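You operate a simulated robot arm through the tools that you are given. There is no shell and no other tool.

You are at the controls of a simulated robot arm. One attempt, no reset.

Task
Count out what is wanted on the deck of the steel cart. At the end: the silver small steel weight (marked "0.5 kg") stands on top of the purple pouch (marked "SWEETCORN"); exactly one of the orange tubs from the top of the tub table is on the deck of the steel cart; exactly one of the black tubs from the top of the tub table is on the deck of the steel cart; the vial from the deck of the steel cart stands where the silver small steel weight stood; whatever was shut is shut again. Leave all else as you found it, and nothing knocked over. Set down upright: black tub, orange tub.
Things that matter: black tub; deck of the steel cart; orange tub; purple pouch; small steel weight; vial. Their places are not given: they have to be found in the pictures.

The check looks at the end state, three seconds after you hand in, the way a careful person would. Anything else that was tipped, shoved, dropped, spilled or broken makes it a failure.

Robot
A 7-joint arm with a two-finger gripper, fixed in place. Base frame: the origin is at the foot of the arm, x ahead of it, y to its left, z up. Readings come in m, degrees, newtons and seconds.
With the tool pointing down near the work surface it reaches from about 0.34 to 0.72 m from the base axis. Its first joint turns from -66.0 to 66.0 degrees. Payload 2.45 kg.
Tool frame: the origin (TCP) lies between the finger pads and is the grasp point; the fingertips stand 0.026 m ahead of it; z points along the fingers, y is the line along which they close. The gripper opens to 0.096 m. The gripper's body begins 0.069 m behind the TCP.
Orientation is that of the tool frame in the base frame, as [roll, pitch, yaw] about the fixed x, y, z axes, in that order (R = Rz(yaw) Ry(pitch) Rx(roll)). With the fingers straight down and closing along the base's y, the tool's x points along the base's -x, its y along +y and its z along -z.

Tools
- The arm moves only by the tool step_arm. Its argument "commands" is text: rows parted by semicolons, each of 7 numbers parted by spaces: the turn, a rotation vector about the tool's x, y, z in degrees, then the shift along the tool's x, y, z in m, then the gripper command, from -1 (shut) to 1 (fully open), values between in proportion. In form: rx ry rz dx dy dz grip; .... A call has 1 to 20 rows; each row is the pose to reach, as a shift and turn from the pose commanded when the call began, along the tool's axes at that moment. Rows are played at 5 a second. More than 0.05 m and 8.6 degrees between two rows, or a gripper value outside its range, and nothing of the call is played. A pose out of reach is approached as far as the arm can. The call stops where the force on the tool passes 40 N (or 10 N more than at its start, if that is more) or the arm is blocked; 0.2 s more then pass. Each finger halts on what it meets, pressing with about 37 N; the grip force reading is that of the motor and also rises with nothing between the fingers. The clock runs only during rows and for 0.2 s after the last one: add rows that repeat a pose to give the fingers time. The reply holds the time, the measured pose of the TCP, the force on the tool along the base axes, the opening and the grip force, in the units named above and with some noise, with the torque about the TCP (base axes, N m) and any sound that the robot's microphone picked up.
- Cameras (640 x 400 px; columns grow to the right, rows downward): "scene" is fixed at [0.1723, -0.4047, 1.4127]; the picture's right is [0.66, -0.75, 0.00], its down [-0.52, -0.46, -0.72] and it looks along [0.54, 0.48, -0.69] (base axes); focal length 303 px, centre (320, 200). "wrist" rides on the gripper at [0.082, 0.003, -0.098] in the tool frame; the picture's right is [-0.04, 1.00, 0.00], its down [-0.73, -0.03, -0.68] and it looks along [-0.68, -0.03, 0.73] (tool axes); focal length 256 px, centre (320, 200).
- capture(camera): a new picture of that camera. No time passes.
- probe_pixels(camera, pixels): there is no depth. For up to 12 entries [column, row, z] of the newest picture of that camera ("zoom" is the newest enlarged one), the place [x, y] in the base frame at which the ray of that pixel passes the height z, good to about 0.002 m. No time passes.
- enlarge(camera, box): a new picture of the part [left, top, right, bottom] of that camera's present view, enlarged. No time passes.
- sign_off(): hands the job in; it is judged then, once.

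Leave the gripper open and the arm clear of the work at the hand-in unless told otherwise.

The tools are called after ">>>" as name(argument=value, ...) on one line, values as JSON. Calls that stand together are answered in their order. step_arm: Moves the arm, as the interface text tells. Its arguments: {"type":"object","properties":{"commands":{"type":"string"}},"required":["commands"]} The other tools are called the same way: capture (camera) takes a picture; probe_pixels (camera, pixels) gives the place at which the rays of pixels pass given heights; enlarge (camera, box) takes an enlarged picture of a part of a camera's view; sign_off () hands the job in.

At the start:

```text
t: 0.0
eef_pos: [0.3578, 0.1099, 1.1127]
ee_rot: [-180.0, 0.0, -180.0]
contact_force: [-0.2, -0.4, -0.7]
wrist_torque: [-0.02, 0.03, -0.01]
opening: 0.0961
gripper_force: 0.1
```

scene: 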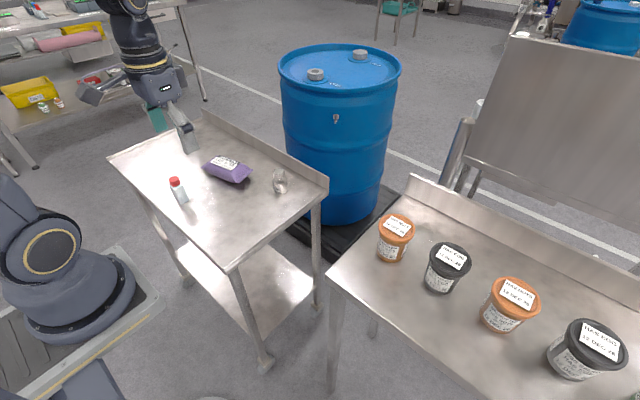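
wrist: 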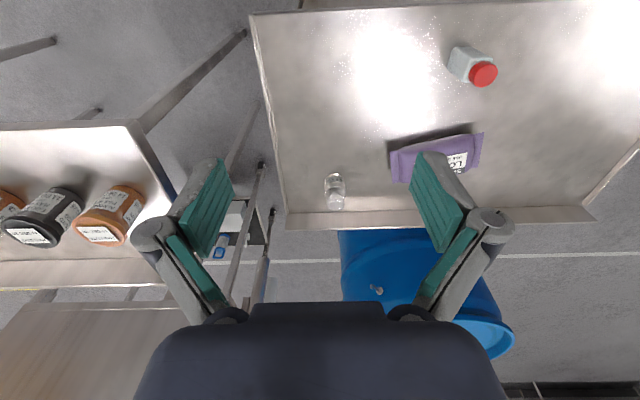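

I see a steel cart with a red-capped vial (about 178,190), a purple pouch (228,170) and a small silver item (280,182). The tub table to the right holds four tubs. I'll enlarge each part to look closer.

>>> enlarge(camera="scene", box=[100, 100, 340, 250])

>>> enlarge(camera="scene", box=[320, 170, 640, 400])

>>> enlarge(camera="wrist", box=[260, 0, 640, 240])

```text
2.67 times, centred on (220, 175) of scene
```

zoom: 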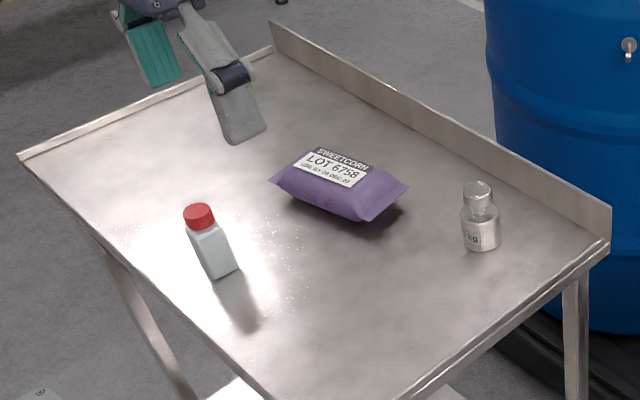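

```text
1.74 times, centred on (480, 285) of scene
```

zoom: 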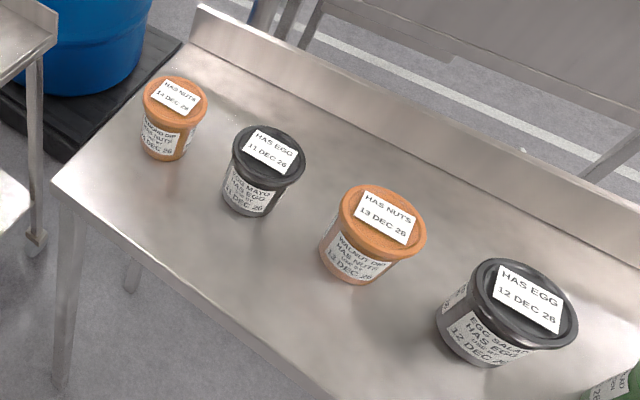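

```text
1.67 times, centred on (450, 120) of wrist
```

zoom: 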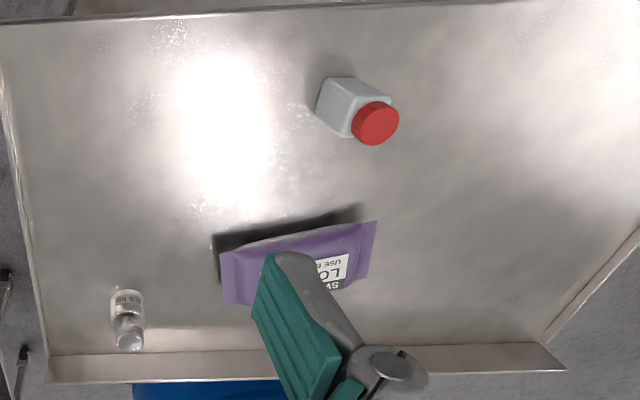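

I'll triangulate the deck height by reading the same base points in both cameras at several heights.

>>> probe_pixels(camera="scene", pixels=[[281, 192, 0.7], [281, 192, 0.8], [281, 192, 0.9], [181, 204, 0.7], [181, 204, 0.8], [181, 204, 0.9], [327, 188, 0.7], [327, 188, 0.8], [327, 188, 0.9]])

>>> probe_pixels(camera="wrist", pixels=[[335, 176, 0.7], [335, 176, 0.8], [335, 176, 0.9], [464, 55, 0.7], [464, 55, 0.8], [464, 55, 0.9], [288, 228, 0.7], [288, 228, 0.8], [288, 228, 0.9]])

```text
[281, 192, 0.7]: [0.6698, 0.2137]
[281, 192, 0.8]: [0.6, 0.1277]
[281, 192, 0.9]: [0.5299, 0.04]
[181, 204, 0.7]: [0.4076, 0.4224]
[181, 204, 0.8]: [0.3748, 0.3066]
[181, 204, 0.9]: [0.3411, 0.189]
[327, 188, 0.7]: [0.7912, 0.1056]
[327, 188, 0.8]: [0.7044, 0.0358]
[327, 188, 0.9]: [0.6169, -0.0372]
```

```text
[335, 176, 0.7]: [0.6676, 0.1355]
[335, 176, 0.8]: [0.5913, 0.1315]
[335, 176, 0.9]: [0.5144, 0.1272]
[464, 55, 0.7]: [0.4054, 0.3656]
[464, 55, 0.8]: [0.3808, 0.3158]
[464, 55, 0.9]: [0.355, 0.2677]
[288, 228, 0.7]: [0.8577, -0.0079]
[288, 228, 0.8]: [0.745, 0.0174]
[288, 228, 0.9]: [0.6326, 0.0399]
```

The deck height comes out around 0.79 m. Next I'll enlarge the tubs in the wrist picture and triangulate the tub table.

>>> enlarge(camera="wrist", box=[0, 110, 240, 260])

>>> probe_pixels(camera="scene", pixels=[[390, 261, 0.7], [390, 261, 0.8], [390, 261, 0.9], [438, 291, 0.7], [438, 291, 0.8], [438, 291, 0.9], [495, 331, 0.8], [495, 331, 0.9], [574, 380, 0.8], [574, 380, 0.9], [328, 275, 0.8], [328, 275, 0.9]])

```text
2.67 times, centred on (120, 185) of wrist
```

zoom: 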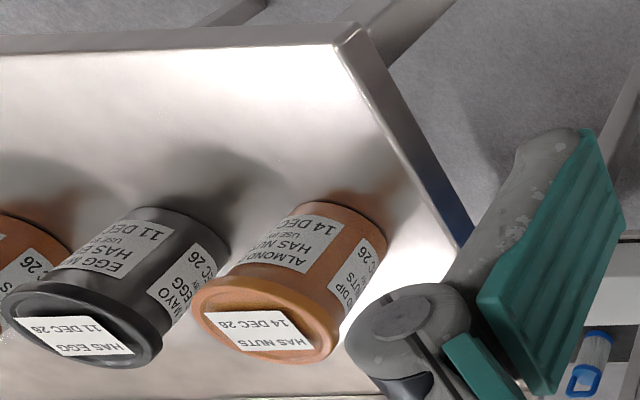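

```text
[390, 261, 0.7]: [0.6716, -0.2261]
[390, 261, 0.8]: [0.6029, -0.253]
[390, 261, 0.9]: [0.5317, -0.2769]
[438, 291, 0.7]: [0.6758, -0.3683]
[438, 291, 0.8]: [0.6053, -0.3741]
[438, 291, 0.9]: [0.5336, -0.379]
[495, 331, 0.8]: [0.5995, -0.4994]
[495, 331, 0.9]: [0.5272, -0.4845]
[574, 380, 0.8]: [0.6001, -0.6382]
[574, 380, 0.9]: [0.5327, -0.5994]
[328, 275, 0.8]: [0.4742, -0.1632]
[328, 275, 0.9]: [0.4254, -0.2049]
```

Now the same points in the wrist picture: the table corner (129,121), the orange tub base (about 127,187) and the black tub base (about 62,189).

>>> probe_pixels(camera="wrist", pixels=[[129.5, 121, 0.7], [129.5, 121, 0.8], [129.5, 121, 0.9], [128, 187, 0.7], [128, 187, 0.8], [128, 187, 0.9], [63, 189, 0.7], [63, 189, 0.8], [63, 189, 0.9]])

```text
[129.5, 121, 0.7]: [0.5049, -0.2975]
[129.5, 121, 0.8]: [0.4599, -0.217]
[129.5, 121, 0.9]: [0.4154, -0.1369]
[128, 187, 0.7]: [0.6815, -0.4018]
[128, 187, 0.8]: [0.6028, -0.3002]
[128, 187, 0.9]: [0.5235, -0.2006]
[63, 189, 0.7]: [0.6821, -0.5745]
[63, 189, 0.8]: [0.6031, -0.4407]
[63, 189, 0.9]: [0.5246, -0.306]
```

The tub table top is at roughly 0.84 m, and the two smallest tubs (orange at about 0.57,-0.26 and black at about 0.57,-0.375) look graspable. I'll move the arm down and left over the cart for a closer look at the weight and pouch.

>>> step_arm(commands="0 0 0 0 0.03 0.03 1; 0 0 0 0 0.06 0.06 1; 0 0 0 0 0.07 0.1 1; 0 0 0 0 0.07 0.1 1")

>>> capture(camera="wrist")

>>> enlarge(camera="wrist", box=[160, 0, 480, 200])

```text
t: 1.0
eef_pos: [0.3572, 0.179, 1.0124]
ee_rot: [180.0, 0.0, 179.9]
contact_force: [-0.4, 0.4, 0.3]
wrist_torque: [0.01, -0.01, -0.01]
opening: 0.0959
gripper_force: 0.0
```

```text
taken
```

wrist: 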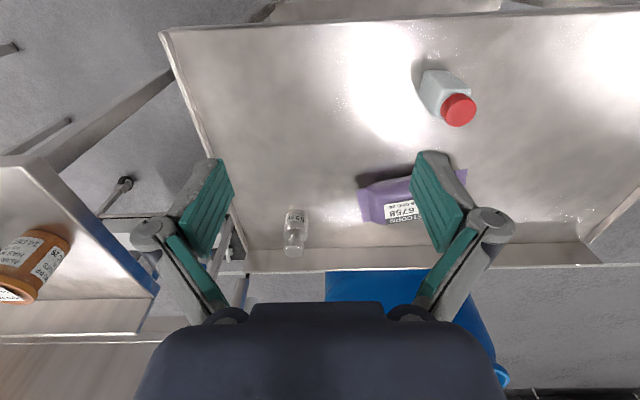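

```text
2.00 times, centred on (320, 100) of wrist
```

zoom: 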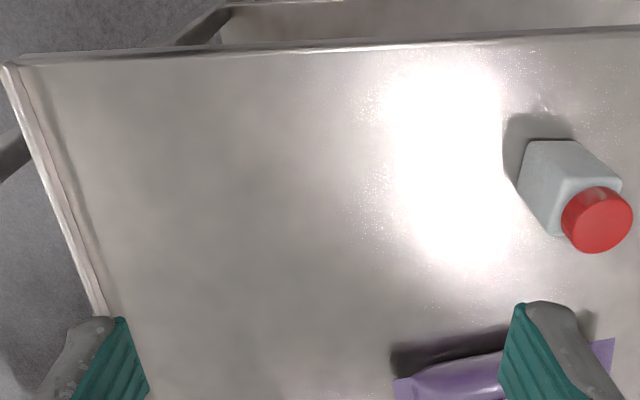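

The weight is visible around (295,232). I'll enlarge it and then move left to see the pouch squarely.

>>> enlarge(camera="wrist", box=[230, 170, 390, 270])

```text
4.00 times, centred on (310, 220) of wrist
```

zoom: 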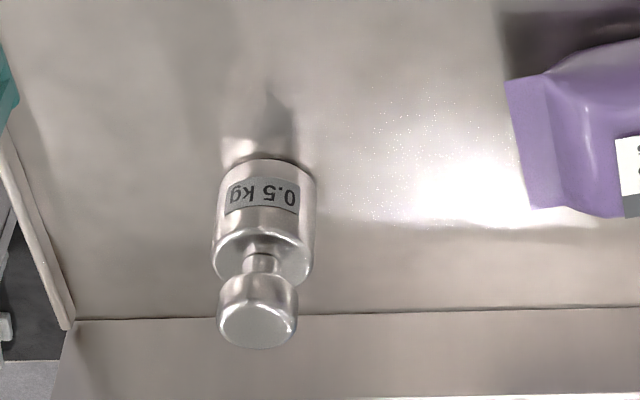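

I'll read the weight's base and knob positions at candidate heights.

>>> probe_pixels(camera="zoom", pixels=[[268, 158, 0.79], [268, 158, 0.8], [220, 182, 0.79], [317, 182, 0.79], [257, 325, 0.84], [257, 325, 0.85], [257, 325, 0.86], [218, 318, 0.85], [297, 318, 0.85], [72, 320, 0.79], [640, 308, 0.79]])

>>> enlarge(camera="scene", box=[240, 150, 320, 200])

```text
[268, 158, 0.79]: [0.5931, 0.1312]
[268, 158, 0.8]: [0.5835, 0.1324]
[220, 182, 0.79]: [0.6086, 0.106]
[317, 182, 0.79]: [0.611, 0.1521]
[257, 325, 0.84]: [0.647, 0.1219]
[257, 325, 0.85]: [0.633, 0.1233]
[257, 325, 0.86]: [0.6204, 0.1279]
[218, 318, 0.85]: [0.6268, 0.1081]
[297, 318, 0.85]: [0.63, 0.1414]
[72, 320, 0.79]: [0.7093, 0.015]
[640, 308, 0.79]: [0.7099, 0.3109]
```

```text
8.00 times, centred on (280, 175) of scene
```

zoom: 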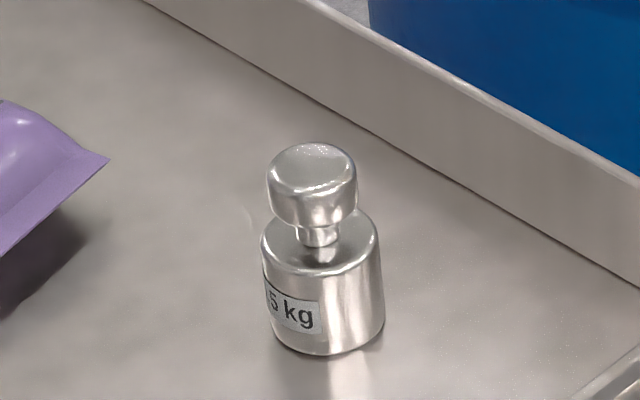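

>>> probe_pixels(camera="zoom", pixels=[[328, 316, 0.78], [328, 316, 0.79], [328, 316, 0.8], [312, 166, 0.84], [312, 166, 0.85], [312, 166, 0.86], [312, 166, 0.87], [320, 250, 0.82], [320, 250, 0.83]])

```text
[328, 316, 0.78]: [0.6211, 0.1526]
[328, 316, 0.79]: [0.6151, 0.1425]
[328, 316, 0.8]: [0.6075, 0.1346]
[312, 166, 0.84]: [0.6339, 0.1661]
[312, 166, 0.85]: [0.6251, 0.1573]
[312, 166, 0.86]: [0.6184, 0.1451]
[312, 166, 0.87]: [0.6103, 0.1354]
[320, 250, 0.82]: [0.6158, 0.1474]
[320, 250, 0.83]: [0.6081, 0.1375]
```

The weight stands at about (0.604, 0.131), with the deck near z 0.80 and the knob top near 0.873. Next I'll move left to view the pouch and vial squarely.

>>> step_arm(commands="0 0 0 0 0.035 0 1; 0 0 0 0 0.07 0 1; 0 0 0 0 0.09 0 1; 0 0 0 0 0.09 0 1")

>>> capture(camera="wrist")

>>> enlarge(camera="wrist", box=[210, 120, 434, 260])

>>> enlarge(camera="wrist", box=[280, 30, 440, 130])

```text
t: 2.0
eef_pos: [0.3576, 0.2707, 1.0097]
ee_rot: [-179.9, 0.0, -180.0]
contact_force: [-0.4, 1.0, 0.4]
wrist_torque: [-0.02, 0.0, 0.03]
opening: 0.0963
gripper_force: 0.1
```

```text
taken
```

wrist: 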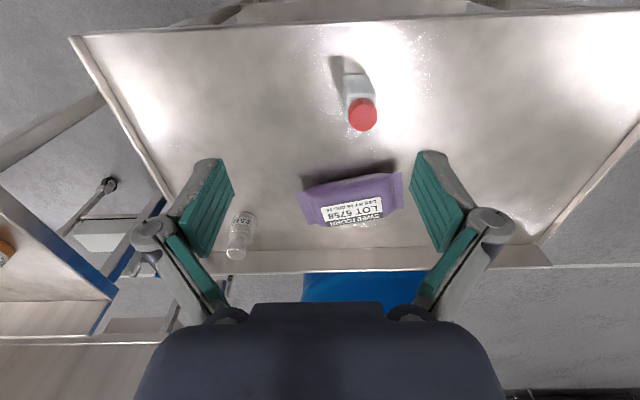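

```text
2.86 times, centred on (322, 190) of wrist
```

zoom: 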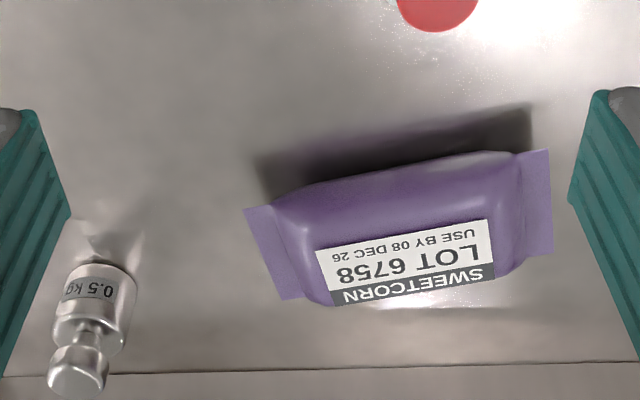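

```text
4.00 times, centred on (360, 80) of wrist
```

zoom: 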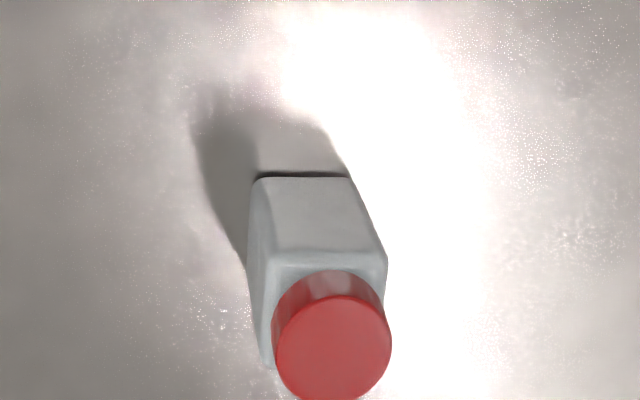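

The pouch lies with its label on top. I'll enlarge it in the scene view to triangulate the top height from the label corners, and probe the vial.

>>> probe_pixels(camera="zoom", pixels=[[255, 178, 0.8], [349, 176, 0.8], [250, 178, 0.79], [333, 348, 0.86], [333, 348, 0.87], [333, 348, 0.88], [276, 348, 0.87], [391, 348, 0.87], [266, 250, 0.84], [387, 262, 0.84]])

>>> enlarge(camera="scene", box=[140, 140, 268, 220])

>>> enlarge(camera="wrist", box=[280, 160, 424, 250])

```text
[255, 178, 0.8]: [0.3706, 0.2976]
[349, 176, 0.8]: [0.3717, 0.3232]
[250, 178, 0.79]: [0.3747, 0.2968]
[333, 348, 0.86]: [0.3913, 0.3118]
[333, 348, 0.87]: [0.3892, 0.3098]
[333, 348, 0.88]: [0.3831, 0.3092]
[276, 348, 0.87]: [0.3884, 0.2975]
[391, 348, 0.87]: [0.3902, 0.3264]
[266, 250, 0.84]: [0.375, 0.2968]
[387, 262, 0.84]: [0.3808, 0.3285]
```

```text
5.00 times, centred on (204, 180) of scene
```

zoom: 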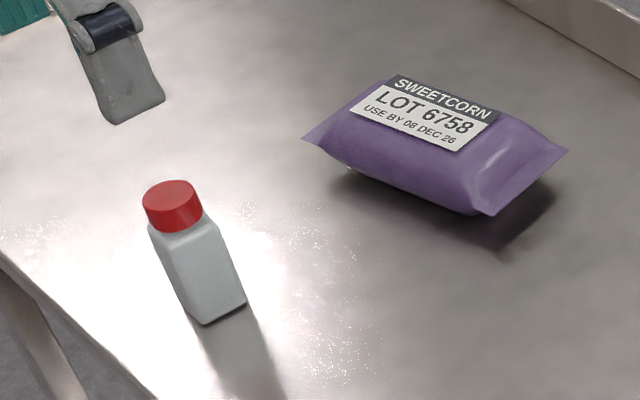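

```text
4.44 times, centred on (352, 205) of wrist
```

zoom: 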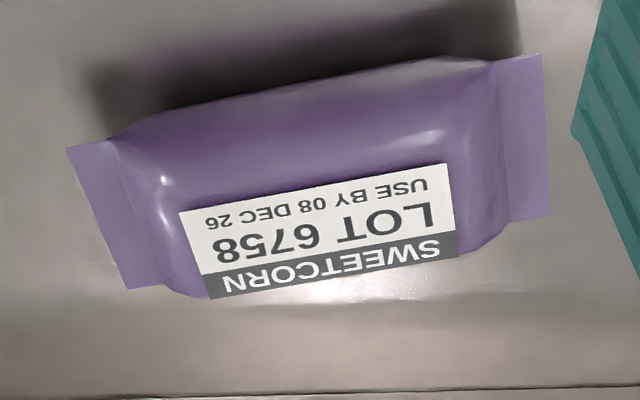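

>>> probe_pixels(camera="zoom", pixels=[[459, 257, 0.84], [459, 257, 0.86], [209, 298, 0.84], [209, 298, 0.86], [180, 212, 0.84], [180, 212, 0.86], [446, 163, 0.84], [446, 163, 0.86], [320, 232, 0.84], [320, 232, 0.86]])

>>> probe_pixels(camera="scene", pixels=[[219.4, 155, 0.84], [219.4, 155, 0.86], [240, 162, 0.84], [240, 162, 0.86], [231, 170.4, 0.84], [231, 170.4, 0.86], [210, 162.6, 0.84], [210, 162.6, 0.86]])

```text
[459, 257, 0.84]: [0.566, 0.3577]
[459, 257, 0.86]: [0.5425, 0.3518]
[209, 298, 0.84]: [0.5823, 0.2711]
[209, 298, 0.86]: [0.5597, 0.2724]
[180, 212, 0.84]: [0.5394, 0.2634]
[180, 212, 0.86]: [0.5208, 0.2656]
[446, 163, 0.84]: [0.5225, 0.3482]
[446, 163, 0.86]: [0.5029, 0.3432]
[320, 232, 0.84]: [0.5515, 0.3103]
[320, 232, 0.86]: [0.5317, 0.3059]
```

```text
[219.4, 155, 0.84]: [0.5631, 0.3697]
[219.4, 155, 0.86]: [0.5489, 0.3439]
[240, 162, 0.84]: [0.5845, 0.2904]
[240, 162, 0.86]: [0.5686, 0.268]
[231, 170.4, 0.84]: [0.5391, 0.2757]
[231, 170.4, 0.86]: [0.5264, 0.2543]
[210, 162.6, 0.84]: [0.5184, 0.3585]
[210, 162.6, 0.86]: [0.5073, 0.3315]
```

>>> probe_pixels(camera="zoom", pixels=[[67, 148, 0.825], [135, 290, 0.825], [540, 53, 0.825], [550, 215, 0.825], [101, 219, 0.825], [545, 134, 0.825], [323, 176, 0.825], [310, 90, 0.825], [310, 90, 0.84]])

>>> probe_pixels(camera="scene", pixels=[[200.4, 168, 0.825], [253.6, 170, 0.825], [237.6, 183, 0.825], [216, 156, 0.825], [181, 204.5, 0.8], [189, 200.5, 0.8], [174, 178, 0.87], [174, 178, 0.88]])

```text
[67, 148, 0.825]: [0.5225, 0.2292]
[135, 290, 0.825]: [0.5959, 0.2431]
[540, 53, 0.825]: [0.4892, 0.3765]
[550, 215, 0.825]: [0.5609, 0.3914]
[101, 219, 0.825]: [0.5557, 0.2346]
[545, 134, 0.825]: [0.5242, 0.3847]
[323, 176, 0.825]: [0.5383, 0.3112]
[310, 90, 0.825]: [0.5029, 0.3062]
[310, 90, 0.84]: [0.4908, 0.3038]
```

```text
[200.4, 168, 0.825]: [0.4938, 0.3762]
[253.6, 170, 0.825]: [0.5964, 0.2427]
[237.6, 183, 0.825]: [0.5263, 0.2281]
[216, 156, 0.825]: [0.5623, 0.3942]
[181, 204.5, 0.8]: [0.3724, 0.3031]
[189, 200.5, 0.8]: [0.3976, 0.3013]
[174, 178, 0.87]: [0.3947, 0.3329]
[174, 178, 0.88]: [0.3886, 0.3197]
```

The pouch top is at z ≈ 0.851, centred at (0.541, 0.310), and the label centre agrees with that. The vial base is at about (0.385, 0.311). Now I'll fly to above the weight at z ≈ 0.97.

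>>> step_arm(commands="0 0 0 -0.031 -0.0175 0.005 1; 0 0 0 -0.0615 -0.035 0.01 1; 0 0 0 -0.0923 -0.0525 0.015 1; 0 0 0 -0.123 -0.07 0.02 1; 0 0 0 -0.154 -0.0875 0.025 1; 0 0 0 -0.1845 -0.105 0.03 1; 0 0 0 -0.2153 -0.1225 0.035 1; 0 0 0 -0.246 -0.1397 0.04 1; 0 0 0 -0.246 -0.1397 0.04 1; 0 0 0 -0.246 -0.1397 0.04 1")

>>> capture(camera="wrist")

>>> capture(camera="scene")

```text
t: 4.2
eef_pos: [0.6026, 0.1328, 0.9725]
ee_rot: [-180.0, 0.1, 180.0]
contact_force: [0.3, 0.1, -0.1]
wrist_torque: [-0.01, -0.01, 0.0]
opening: 0.0961
gripper_force: 0.0
```

```text
taken
```

wrist: 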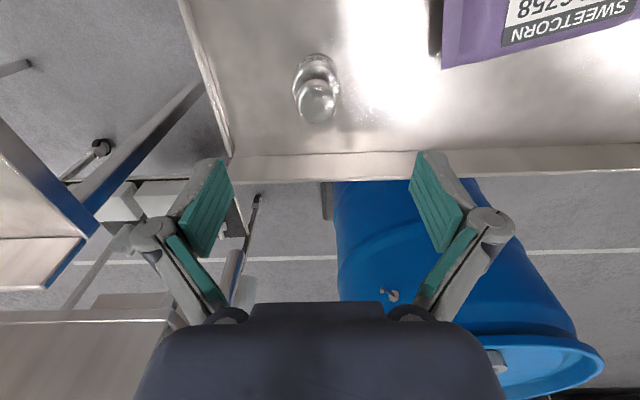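

```text
taken
```

scene: 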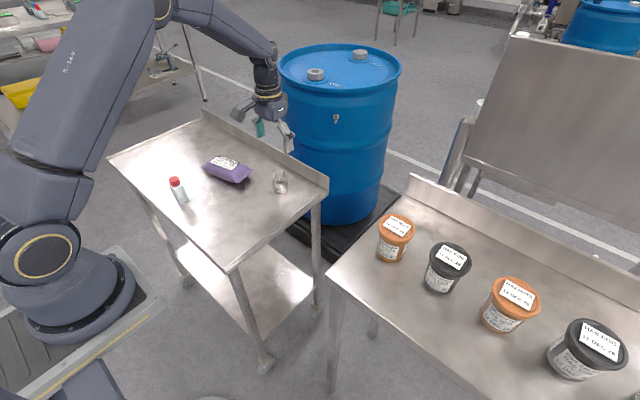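

The weight shows at (316,90). I'll enlarge and probe it to refine its position before going down.

>>> enlarge(camera="wrist", box=[272, 40, 368, 140])

```text
4.00 times, centred on (320, 90) of wrist
```

zoom: 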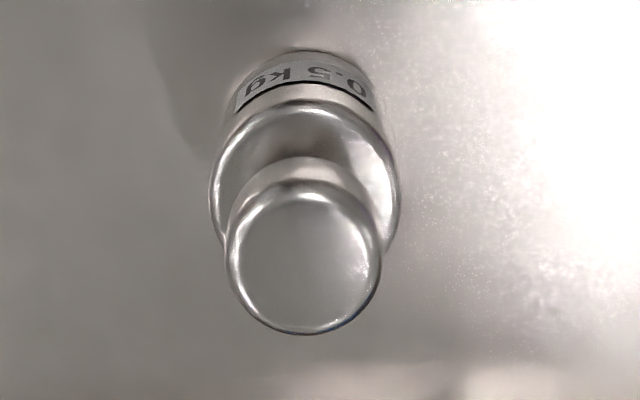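

>>> probe_pixels(camera="zoom", pixels=[[305, 258, 0.868], [305, 258, 0.873], [227, 258, 0.868], [381, 258, 0.868], [208, 190, 0.84], [398, 190, 0.84], [303, 102, 0.84], [305, 50, 0.8]])

```text
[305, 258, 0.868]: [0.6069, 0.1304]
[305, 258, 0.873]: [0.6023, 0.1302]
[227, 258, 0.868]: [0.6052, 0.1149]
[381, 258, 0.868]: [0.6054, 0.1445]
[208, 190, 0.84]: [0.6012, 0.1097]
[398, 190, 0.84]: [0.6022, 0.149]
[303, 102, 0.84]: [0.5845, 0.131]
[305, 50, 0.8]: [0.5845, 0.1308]
```

The weight's centre is at (0.604, 0.130) and its body is about 0.040 m wide. I'll go straight down to z ≈ 0.836 with the fingers open.

>>> step_arm(commands="0 0 0 -0.0015 -0.0027 0.03 1; 0 0 0 -0.0015 -0.0027 0.06 1; 0 0 0 -0.0015 -0.0027 0.09 1; 0 0 0 -0.0015 -0.0027 0.115 1; 0 0 0 -0.0015 -0.0027 0.1365 1; 0 0 0 -0.0015 -0.0027 0.1365 1")

>>> capture(camera="wrist")

>>> enlarge(camera="scene", box=[200, 110, 328, 200])

```text
t: 5.6
eef_pos: [0.6034, 0.1276, 0.8373]
ee_rot: [180.0, 0.0, -180.0]
contact_force: [0.1, -0.5, 0.2]
wrist_torque: [0.03, -0.04, 0.0]
opening: 0.096
gripper_force: 0.0
```

```text
taken
```

wrist: 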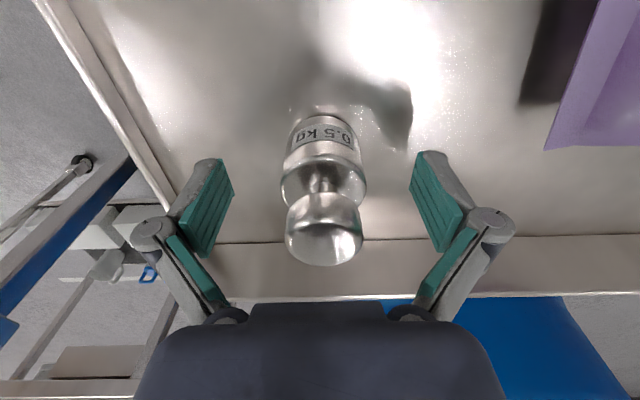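

```text
4.44 times, centred on (264, 155) of scene
```

zoom: 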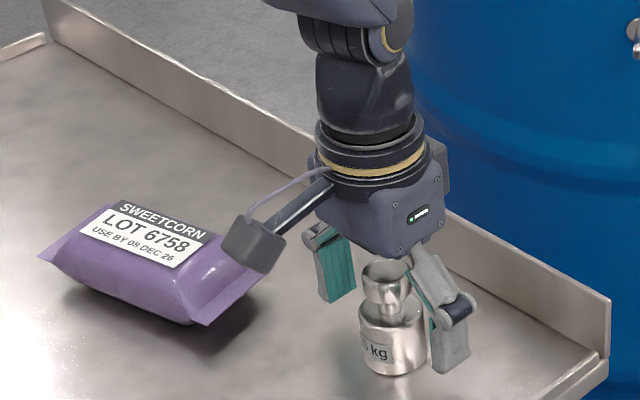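

The weight is centred between the fingers (column 324, with the finger midpoint at 322). I'll close the gripper here.

>>> step_arm(commands="0 0 0 0 0 0 -1; 0 0 0 0 0 0 -1; 0 0 0 0 0 0 -1; 0 0 0 0 0 0 -1; 0 0 0 0 0 0 -1; 0 0 0 0 0 0 -1")

```text
t: 7.0
eef_pos: [0.6026, 0.1283, 0.8375]
ee_rot: [180.0, 0.0, 180.0]
contact_force: [-0.2, 2.8, 3.4]
wrist_torque: [0.17, 0.02, 0.0]
opening: 0.0421
gripper_force: 36.8
```

The gripper holds the weight at an opening of 0.042 m with 37 N. I'll lift it straight up.

>>> step_arm(commands="0 0 0 0 0 -0.02 -1; 0 0 0 0 0 -0.05 -1; 0 0 0 0 0 -0.08 -1; 0 0 0 0 0 -0.11 -1; 0 0 0 0 0 -0.11 -1")

>>> capture(camera="wrist")

```text
t: 8.2
eef_pos: [0.6044, 0.1254, 0.9457]
ee_rot: [180.0, 0.0, -180.0]
contact_force: [0.0, 0.0, -5.1]
wrist_torque: [0.03, 0.0, 0.0]
opening: 0.0426
gripper_force: 36.6
```

```text
taken
```

wrist: 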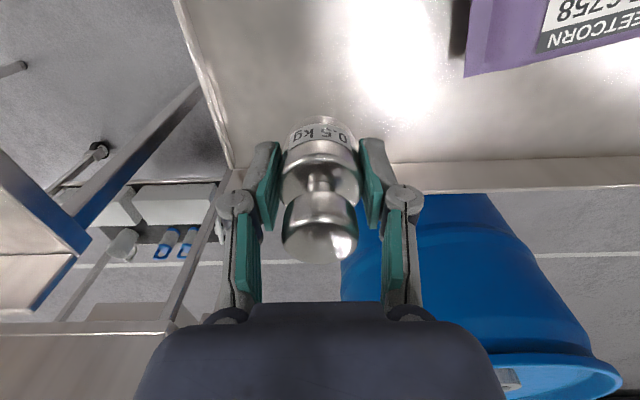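

The weight is held (about -5 N in z). I'll carry it at z ≈ 0.946 to above the pouch centre (0.541, 0.310).

>>> step_arm(commands="0 0 0 0.0126 0.0365 0 -1; 0 0 0 0.0252 0.073 0 -1; 0 0 0 0.0378 0.1095 0 -1; 0 0 0 0.0504 0.146 0 -1; 0 0 0 0.063 0.1825 0 -1; 0 0 0 0.063 0.1825 0 -1; 0 0 0 0.063 0.1825 0 -1")

>>> capture(camera="wrist")

>>> enlarge(camera="scene", box=[140, 90, 300, 190])

```text
t: 9.8
eef_pos: [0.5419, 0.3087, 0.9478]
ee_rot: [180.0, 0.0, -180.0]
contact_force: [-0.2, 0.3, -5.3]
wrist_torque: [0.02, 0.01, 0.01]
opening: 0.0423
gripper_force: 37.1
```

```text
taken
```

wrist: 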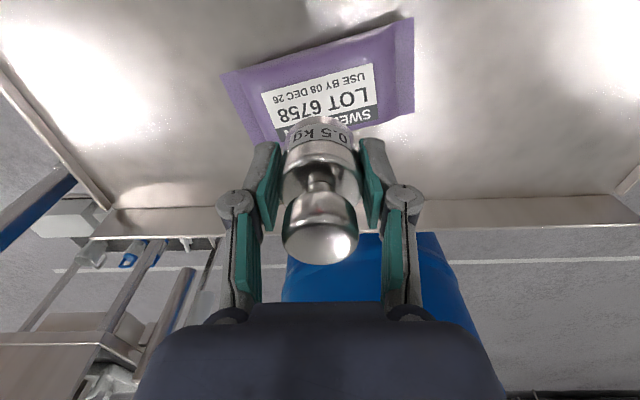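

```text
4.00 times, centred on (220, 140) of scene
```

zoom: 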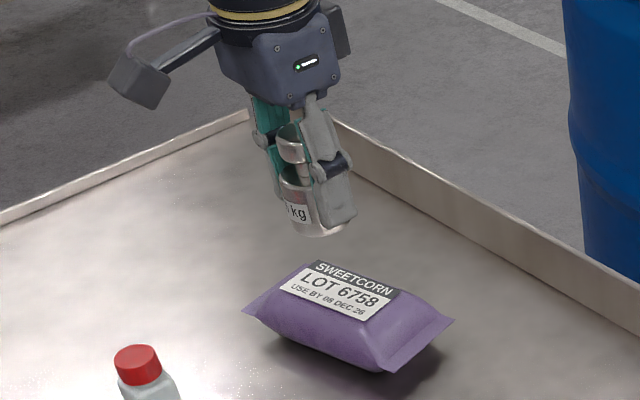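

The weight is above the pouch. I'll recheck the label corners in this wrist view at z = 0.851 before lowering.

>>> probe_pixels(camera="wrist", pixels=[[262, 94, 0.851], [372, 63, 0.851], [378, 107, 0.851], [240, 98, 0.84], [405, 40, 0.84]])

```text
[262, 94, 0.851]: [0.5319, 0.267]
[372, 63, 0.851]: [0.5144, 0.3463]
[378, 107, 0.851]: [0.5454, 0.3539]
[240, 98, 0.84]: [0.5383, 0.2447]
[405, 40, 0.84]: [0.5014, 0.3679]
```

The label centre is confirmed at (0.541, 0.310). I'll lower 0.05 m first and then feel for contact.

>>> step_arm(commands="0 0 0 0 0 0.015 -1; 0 0 0 0 0 0.03 -1; 0 0 0 0 0 0.042 -1; 0 0 0 0 0 0.05 -1; 0 0 0 0 0 0.05 -1")

>>> enlarge(camera="scene", box=[180, 110, 276, 190])

```text
t: 11.0
eef_pos: [0.5406, 0.3092, 0.8961]
ee_rot: [-180.0, 0.0, 179.9]
contact_force: [0.4, 1.1, -4.4]
wrist_torque: [0.03, -0.03, -0.03]
opening: 0.0423
gripper_force: 37.2
```

```text
5.00 times, centred on (228, 150) of scene
```

zoom: 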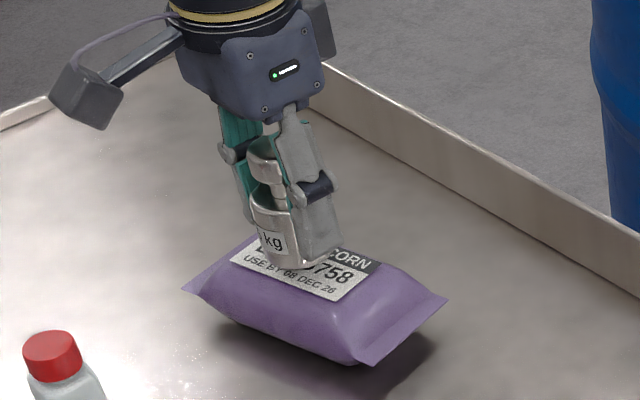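

The weight hovers just above the label. I'll lower it in small steps and watch the force.

>>> step_arm(commands="0 0 0 0 0 0.002 -1; 0 0 0 0 0 0.004 -1; 0 0 0 0 0 0.004 -1")

>>> step_arm(commands="0 0 0 0 0 0.001 -1; 0 0 0 0 0 0.002 -1; 0 0 0 0 0 0.002 -1")

```text
t: 11.8
eef_pos: [0.5415, 0.3085, 0.8914]
ee_rot: [-180.0, 0.0, 180.0]
contact_force: [-0.3, 0.3, -4.7]
wrist_torque: [-0.01, 0.0, -0.01]
opening: 0.0419
gripper_force: 37.3
```

```text
t: 12.6
eef_pos: [0.5407, 0.3101, 0.8894]
ee_rot: [179.9, -0.1, -180.0]
contact_force: [-0.3, 1.0, -4.6]
wrist_torque: [0.04, 0.01, 0.02]
opening: 0.0422
gripper_force: 36.8
```

There is still no contact (z force about -4.6 N). I'll continue down by 2 mm at a time.

>>> step_arm(commands="0 0 0 0 0 0.001 -1; 0 0 0 0 0 0.002 -1; 0 0 0 0 0 0.002 -1")

>>> step_arm(commands="0 0 0 0 0 0.001 -1; 0 0 0 0 0 0.0015 -1; 0 0 0 0 0 0.0015 -1")

```text
t: 13.4
eef_pos: [0.5416, 0.3105, 0.8884]
ee_rot: [180.0, 0.0, -180.0]
contact_force: [0.0, -0.3, -5.8]
wrist_torque: [-0.02, 0.02, 0.0]
opening: 0.0422
gripper_force: 37.1
```

```text
t: 14.2
eef_pos: [0.5414, 0.3103, 0.8869]
ee_rot: [180.0, 0.0, 180.0]
contact_force: [-0.4, -0.7, -4.1]
wrist_torque: [0.02, -0.01, 0.03]
opening: 0.0422
gripper_force: 37.6
```

>>> enlarge(camera="scene", box=[200, 130, 264, 170])

>>> step_arm(commands="0 0 0 0 0 0.001 -1; 0 0 0 0 0 0.0015 -1; 0 0 0 0 0 0.0015 -1")

```text
10.00 times, centred on (232, 150) of scene
```

zoom: 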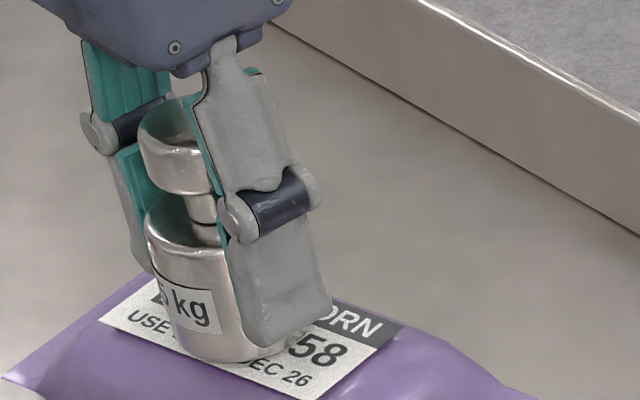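

```text
t: 15.0
eef_pos: [0.5417, 0.3114, 0.8859]
ee_rot: [179.9, 0.0, 180.0]
contact_force: [0.3, -1.5, -4.9]
wrist_torque: [0.03, -0.02, -0.01]
opening: 0.0422
gripper_force: 37.0
```

Still about -5 N, so no contact. The base appears only a few mm above the label, so I'll continue down.

>>> step_arm(commands="0 0 0 0 0 0.001 -1; 0 0 0 0 0 0.0015 -1; 0 0 0 0 0 0.0015 -1")

>>> step_arm(commands="0 0 0 0 0 0.001 -1; 0 0 0 0 0 0.0015 -1; 0 0 0 0 0 0.0015 -1")

```text
t: 15.8
eef_pos: [0.5412, 0.3116, 0.884]
ee_rot: [180.0, 0.0, 179.9]
contact_force: [-1.4, -2.3, 3.0]
wrist_torque: [-0.05, 0.02, 0.01]
opening: 0.0422
gripper_force: 36.9
```

```text
t: 16.6
eef_pos: [0.5421, 0.3111, 0.8821]
ee_rot: [179.8, 0.2, 179.9]
contact_force: [-6.2, -3.1, 24.3]
wrist_torque: [-0.08, 0.2, 0.02]
opening: 0.0428
gripper_force: 36.7
```

Contact is made (z force jumped to +24 N). I'll back off about 1.5 mm to relieve the load and check.

>>> step_arm(commands="0 0 0 0 0 -0.001 -1; 0 0 0 0 0 -0.0015 -1; 0 0 0 0 0 -0.0015 -1")

>>> enlarge(camera="scene", box=[196, 130, 260, 170])

>>> capture(camera="wrist")

```text
t: 17.4
eef_pos: [0.5415, 0.3108, 0.8833]
ee_rot: [179.9, 0.0, -179.9]
contact_force: [3.3, 2.5, 5.3]
wrist_torque: [0.29, -0.25, -0.01]
opening: 0.0423
gripper_force: 37.0
```

```text
10.00 times, centred on (228, 150) of scene
```

zoom: 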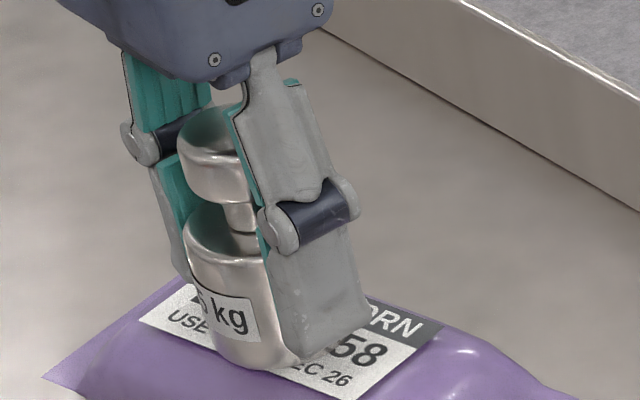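

```text
taken
```

wrist: 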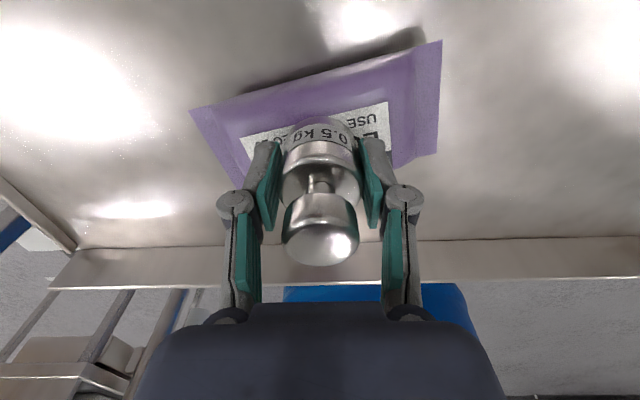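

The weight sits upright on the label and is in contact. I'll open the fingers gently in place.

>>> step_arm(commands="0 0 0 0 0 0 -0.08; 0 0 0 0 0 0 0.0; 0 0 0 0 0 0 0.15; 0 0 0 0 0 0 0.3; 0 0 0 0 0 0 0.5; 0 0 0 0 0 0 0.6; 0 0 0 0 0 0 0.6")

>>> enlarge(camera="scene", box=[196, 130, 260, 170])

>>> capture(camera="wrist")

```text
t: 19.0
eef_pos: [0.5407, 0.3108, 0.8826]
ee_rot: [180.0, 0.1, -180.0]
contact_force: [0.6, -0.2, -0.2]
wrist_torque: [-0.02, 0.01, -0.01]
opening: 0.077
gripper_force: 0.1
```

```text
10.00 times, centred on (228, 150) of scene
```

zoom: 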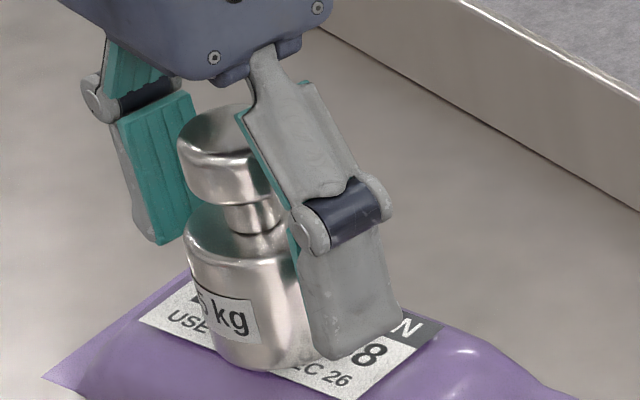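

```text
taken
```

wrist: 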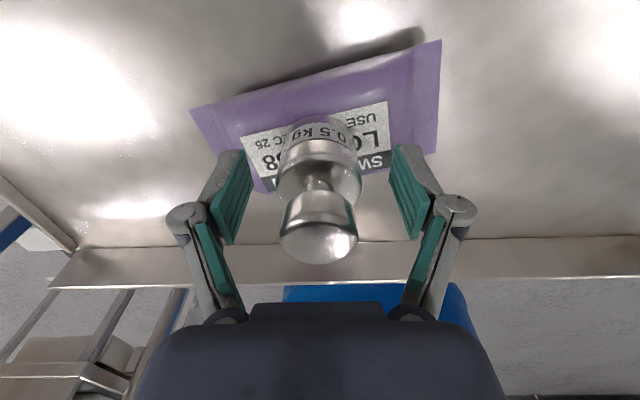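

The weight stands free and upright on the pouch. I'll retreat straight up.

>>> step_arm(commands="0 0 0 0 0 -0.01 0.6; 0 0 0 0 0 -0.03 0.6; 0 0 0 0 0 -0.06 0.7; 0 0 0 0 0 -0.09 1; 0 0 0 0 0 -0.12 1; 0 0 0 0 0 -0.12 1")

>>> enlarge(camera="scene", box=[140, 110, 300, 210])

>>> capture(camera="wrist")

```text
t: 20.4
eef_pos: [0.5392, 0.3101, 1.0063]
ee_rot: [-179.9, 0.0, -180.0]
contact_force: [-0.8, 0.6, 0.1]
wrist_torque: [-0.03, 0.0, 0.0]
opening: 0.0958
gripper_force: 0.2
```

```text
4.00 times, centred on (220, 160) of scene
```

zoom: 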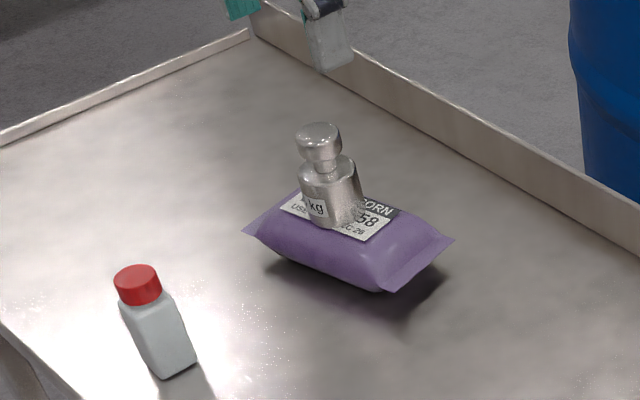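

```text
taken
```

wrist: 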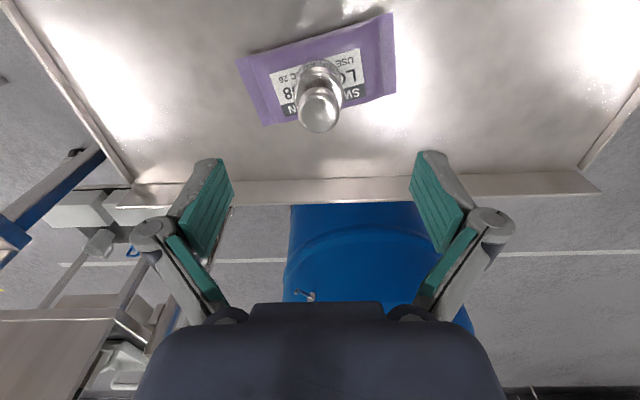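

The weight stands steady on the pouch. Now I'll move over to the vial at (0.385, 0.311), staying at z ≈ 1.0.

>>> step_arm(commands="0 0 0 0.035 0 0 1; 0 0 0 0.07 0 0 1; 0 0 0 0.105 0 0 1; 0 0 0 0.14 0 0 1; 0 0 0 0.157 0.001 0 1; 0 0 0 0.157 0.001 0 1; 0 0 0 0.157 0.001 0 1")

>>> capture(camera="wrist")

>>> enlarge(camera="wrist", box=[240, 20, 400, 120])

>>> enlarge(camera="scene", box=[140, 160, 220, 210])

```text
t: 22.0
eef_pos: [0.3827, 0.3127, 1.0036]
ee_rot: [180.0, 0.0, -180.0]
contact_force: [-0.5, 0.6, -0.2]
wrist_torque: [0.0, 0.03, 0.05]
opening: 0.096
gripper_force: 0.0
```

```text
taken
```

wrist: 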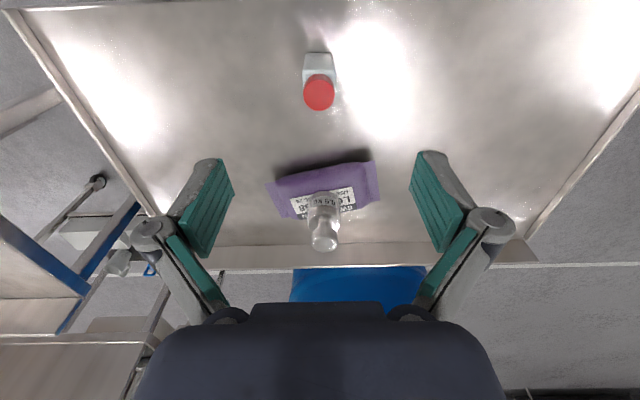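

```text
4.00 times, centred on (320, 70) of wrist
```

zoom: 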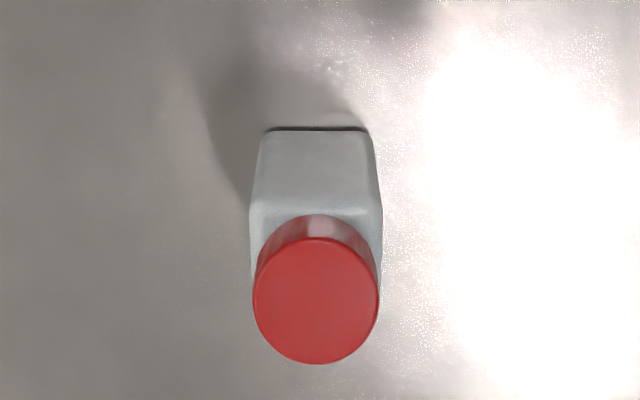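

```text
8.00 times, centred on (180, 185) of scene
```

zoom: 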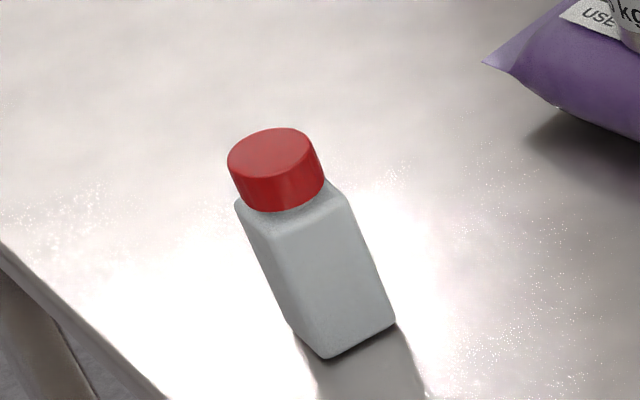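

I'll probe the vial's base edge, shoulder and cap from this near-vertical view.

>>> enlarge(camera="wrist", box=[240, 20, 400, 120])

>>> probe_pixels(camera="zoom", pixels=[[266, 129, 0.8], [367, 129, 0.8], [250, 208, 0.85], [382, 208, 0.85], [316, 300, 0.88], [316, 300, 0.89], [253, 300, 0.885], [379, 300, 0.885]])

>>> probe_pixels(camera="scene", pixels=[[173.9, 178.8, 0.88], [173.9, 178.8, 0.89], [180.6, 204.8, 0.8], [189.4, 200.4, 0.8]])

```text
4.00 times, centred on (320, 70) of wrist
```

zoom: 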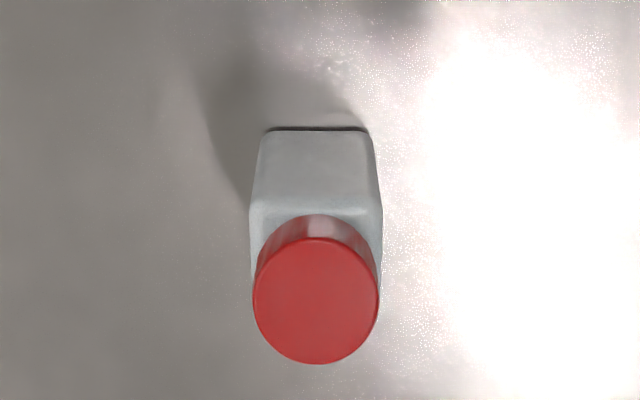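

```text
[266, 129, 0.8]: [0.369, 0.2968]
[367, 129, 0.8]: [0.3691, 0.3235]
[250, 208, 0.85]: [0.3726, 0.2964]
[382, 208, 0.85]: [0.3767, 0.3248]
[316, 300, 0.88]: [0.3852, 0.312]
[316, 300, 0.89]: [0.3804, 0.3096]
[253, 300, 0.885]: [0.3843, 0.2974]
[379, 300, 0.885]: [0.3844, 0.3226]
```

```text
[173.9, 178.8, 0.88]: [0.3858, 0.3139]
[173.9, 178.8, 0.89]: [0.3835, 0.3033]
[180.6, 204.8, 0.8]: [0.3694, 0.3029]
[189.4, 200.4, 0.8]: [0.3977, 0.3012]
```

The vial's centre is at (0.384, 0.311), its top is near 0.881 and its body is about 0.028 m wide. I'll descend with open fingers to z ≈ 0.838.

>>> step_arm(commands="0 0 0 0 0 0.03 1; 0 0 0 0 0 0.06 1; 0 0 0 0 0 0.09 1; 0 0 0 0 0 0.12 1; 0 0 0 0 0 0.145 1; 0 0 0 0 0 0.1655 1; 0 0 0 0 0 0.1655 1")

>>> capture(camera="wrist")

>>> enlarge(camera="scene", box=[110, 130, 238, 210])

```text
t: 23.6
eef_pos: [0.3828, 0.3131, 0.8377]
ee_rot: [180.0, 0.0, -180.0]
contact_force: [-0.7, 0.1, -0.1]
wrist_torque: [0.03, 0.02, -0.01]
opening: 0.0961
gripper_force: 0.1
```

```text
taken
```

wrist: 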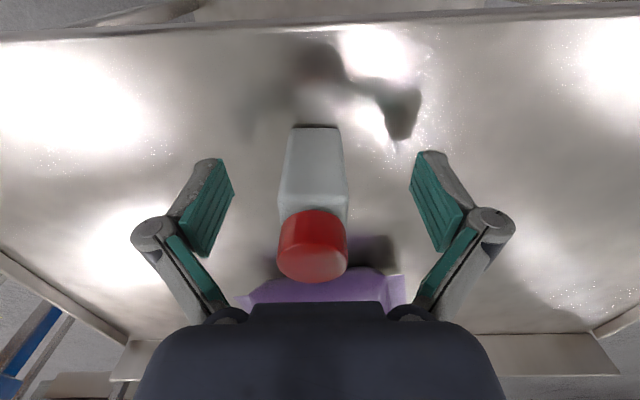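

```text
5.00 times, centred on (174, 170) of scene
```

zoom: 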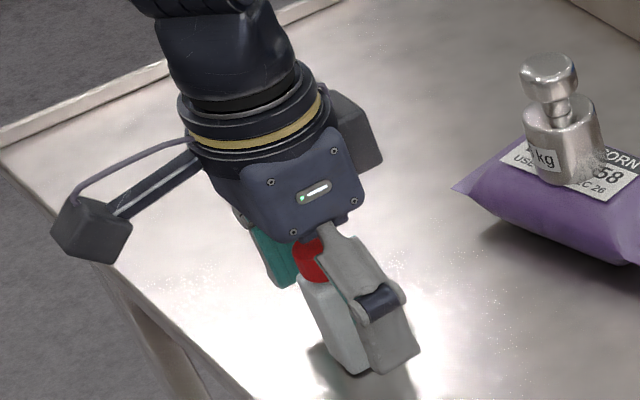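

The vial sits slightly left of the finger midpoint (315 vs 322), about 2.5 mm. I'll shift y by -0.0025 and then close.

>>> step_arm(commands="0 0 0 0 -0.0025 0 1; 0 0 0 0 -0.0025 0 0.3; 0 0 0 0 -0.0025 0 -0.1; 0 0 0 0 -0.0025 0 -0.3; 0 0 0 0 -0.0025 0 -0.5; 0 0 0 0 -0.0025 0 -1; 0 0 0 0 -0.0025 0 -1; 0 0 0 0 -0.0025 0 -1; 0 0 0 0 -0.0025 0 -1")

>>> capture(camera="wrist")

```text
t: 25.6
eef_pos: [0.3833, 0.3102, 0.8383]
ee_rot: [180.0, 0.0, -180.0]
contact_force: [0.1, -0.1, 0.3]
wrist_torque: [-0.01, 0.03, -0.03]
opening: 0.029
gripper_force: 36.8
```

```text
taken
```

wrist: 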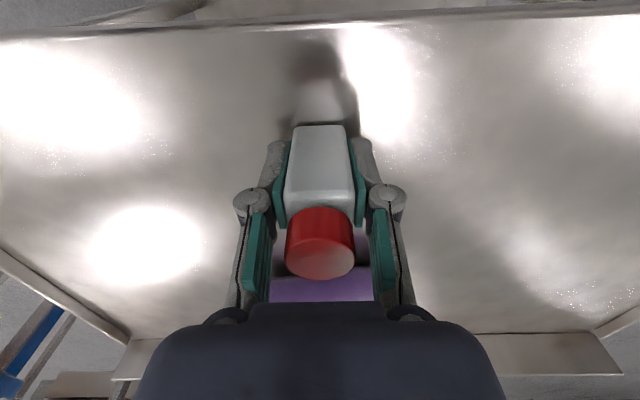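

Vial gripped at a 0.029 m opening. I'll lift 0.13 m so it clears the weight top (about 0.92), then carry it in a line to above the weight's old spot (0.604, 0.129).

>>> step_arm(commands="0 0 0 0 0 -0.02 -1; 0 0 0 0 0 -0.05 -1; 0 0 0 0 0 -0.09 -1; 0 0 0 0 0 -0.13 -1; 0 0 0 -0.0314 -0.0256 -0.13 -1; 0 0 0 -0.0627 -0.0513 -0.13 -1; 0 0 0 -0.0941 -0.0769 -0.13 -1; 0 0 0 -0.1254 -0.1026 -0.13 -1; 0 0 0 -0.1568 -0.1282 -0.13 -1; 0 0 0 -0.1881 -0.1539 -0.13 -1; 0 0 0 -0.2195 -0.1795 -0.13 -1; 0 0 0 -0.2195 -0.1795 -0.13 -1; 0 0 0 -0.2195 -0.1795 -0.13 -1")

>>> capture(camera="wrist")

>>> capture(camera="scene")

```text
t: 28.4
eef_pos: [0.6029, 0.1308, 0.9689]
ee_rot: [180.0, 0.0, -180.0]
contact_force: [0.1, -0.1, -1.4]
wrist_torque: [-0.03, 0.0, 0.01]
opening: 0.0288
gripper_force: 36.9
```

```text
taken
```

wrist: 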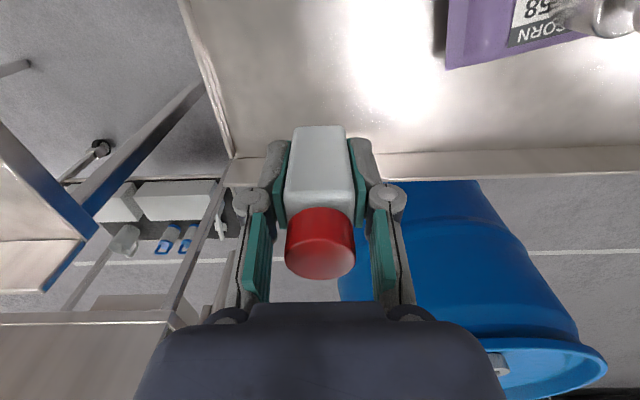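

```text
taken
```

scene: 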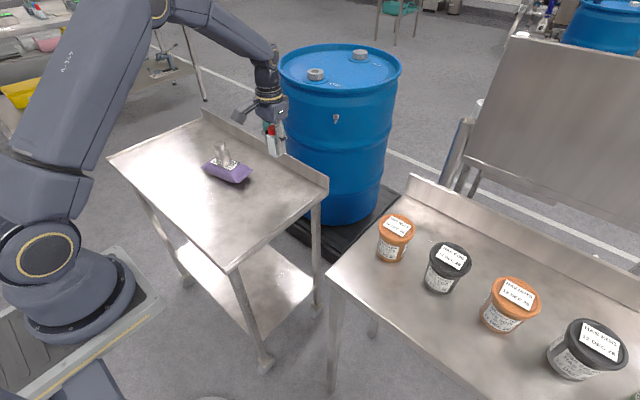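

The vial is above the old weight spot. I'll lower 0.127 m, leaving a few mm, then settle.

>>> step_arm(commands="0 0 0 0 0 0.03 -1; 0 0 0 0 0 0.06 -1; 0 0 0 0 0 0.09 -1; 0 0 0 0 0 0.11 -1; 0 0 0 0 0 0.122 -1; 0 0 0 0 0 0.127 -1; 0 0 0 0 0 0.127 -1")

>>> enlarge(camera="scene", box=[240, 140, 320, 200])

```text
t: 30.0
eef_pos: [0.6039, 0.1296, 0.8405]
ee_rot: [180.0, 0.0, -180.0]
contact_force: [-0.2, 0.3, -1.2]
wrist_torque: [-0.01, 0.02, 0.01]
opening: 0.0289
gripper_force: 37.0
```

```text
6.67 times, centred on (280, 170) of scene
```

zoom: 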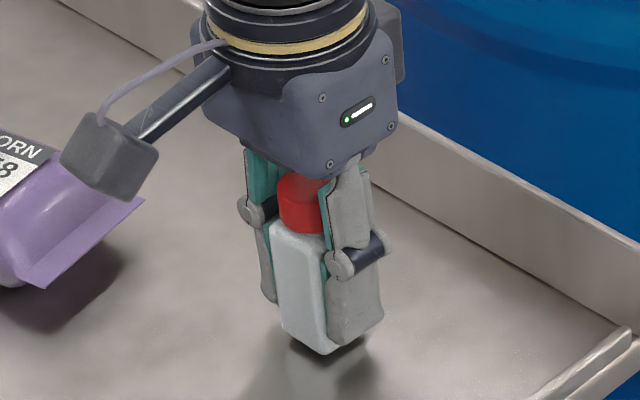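

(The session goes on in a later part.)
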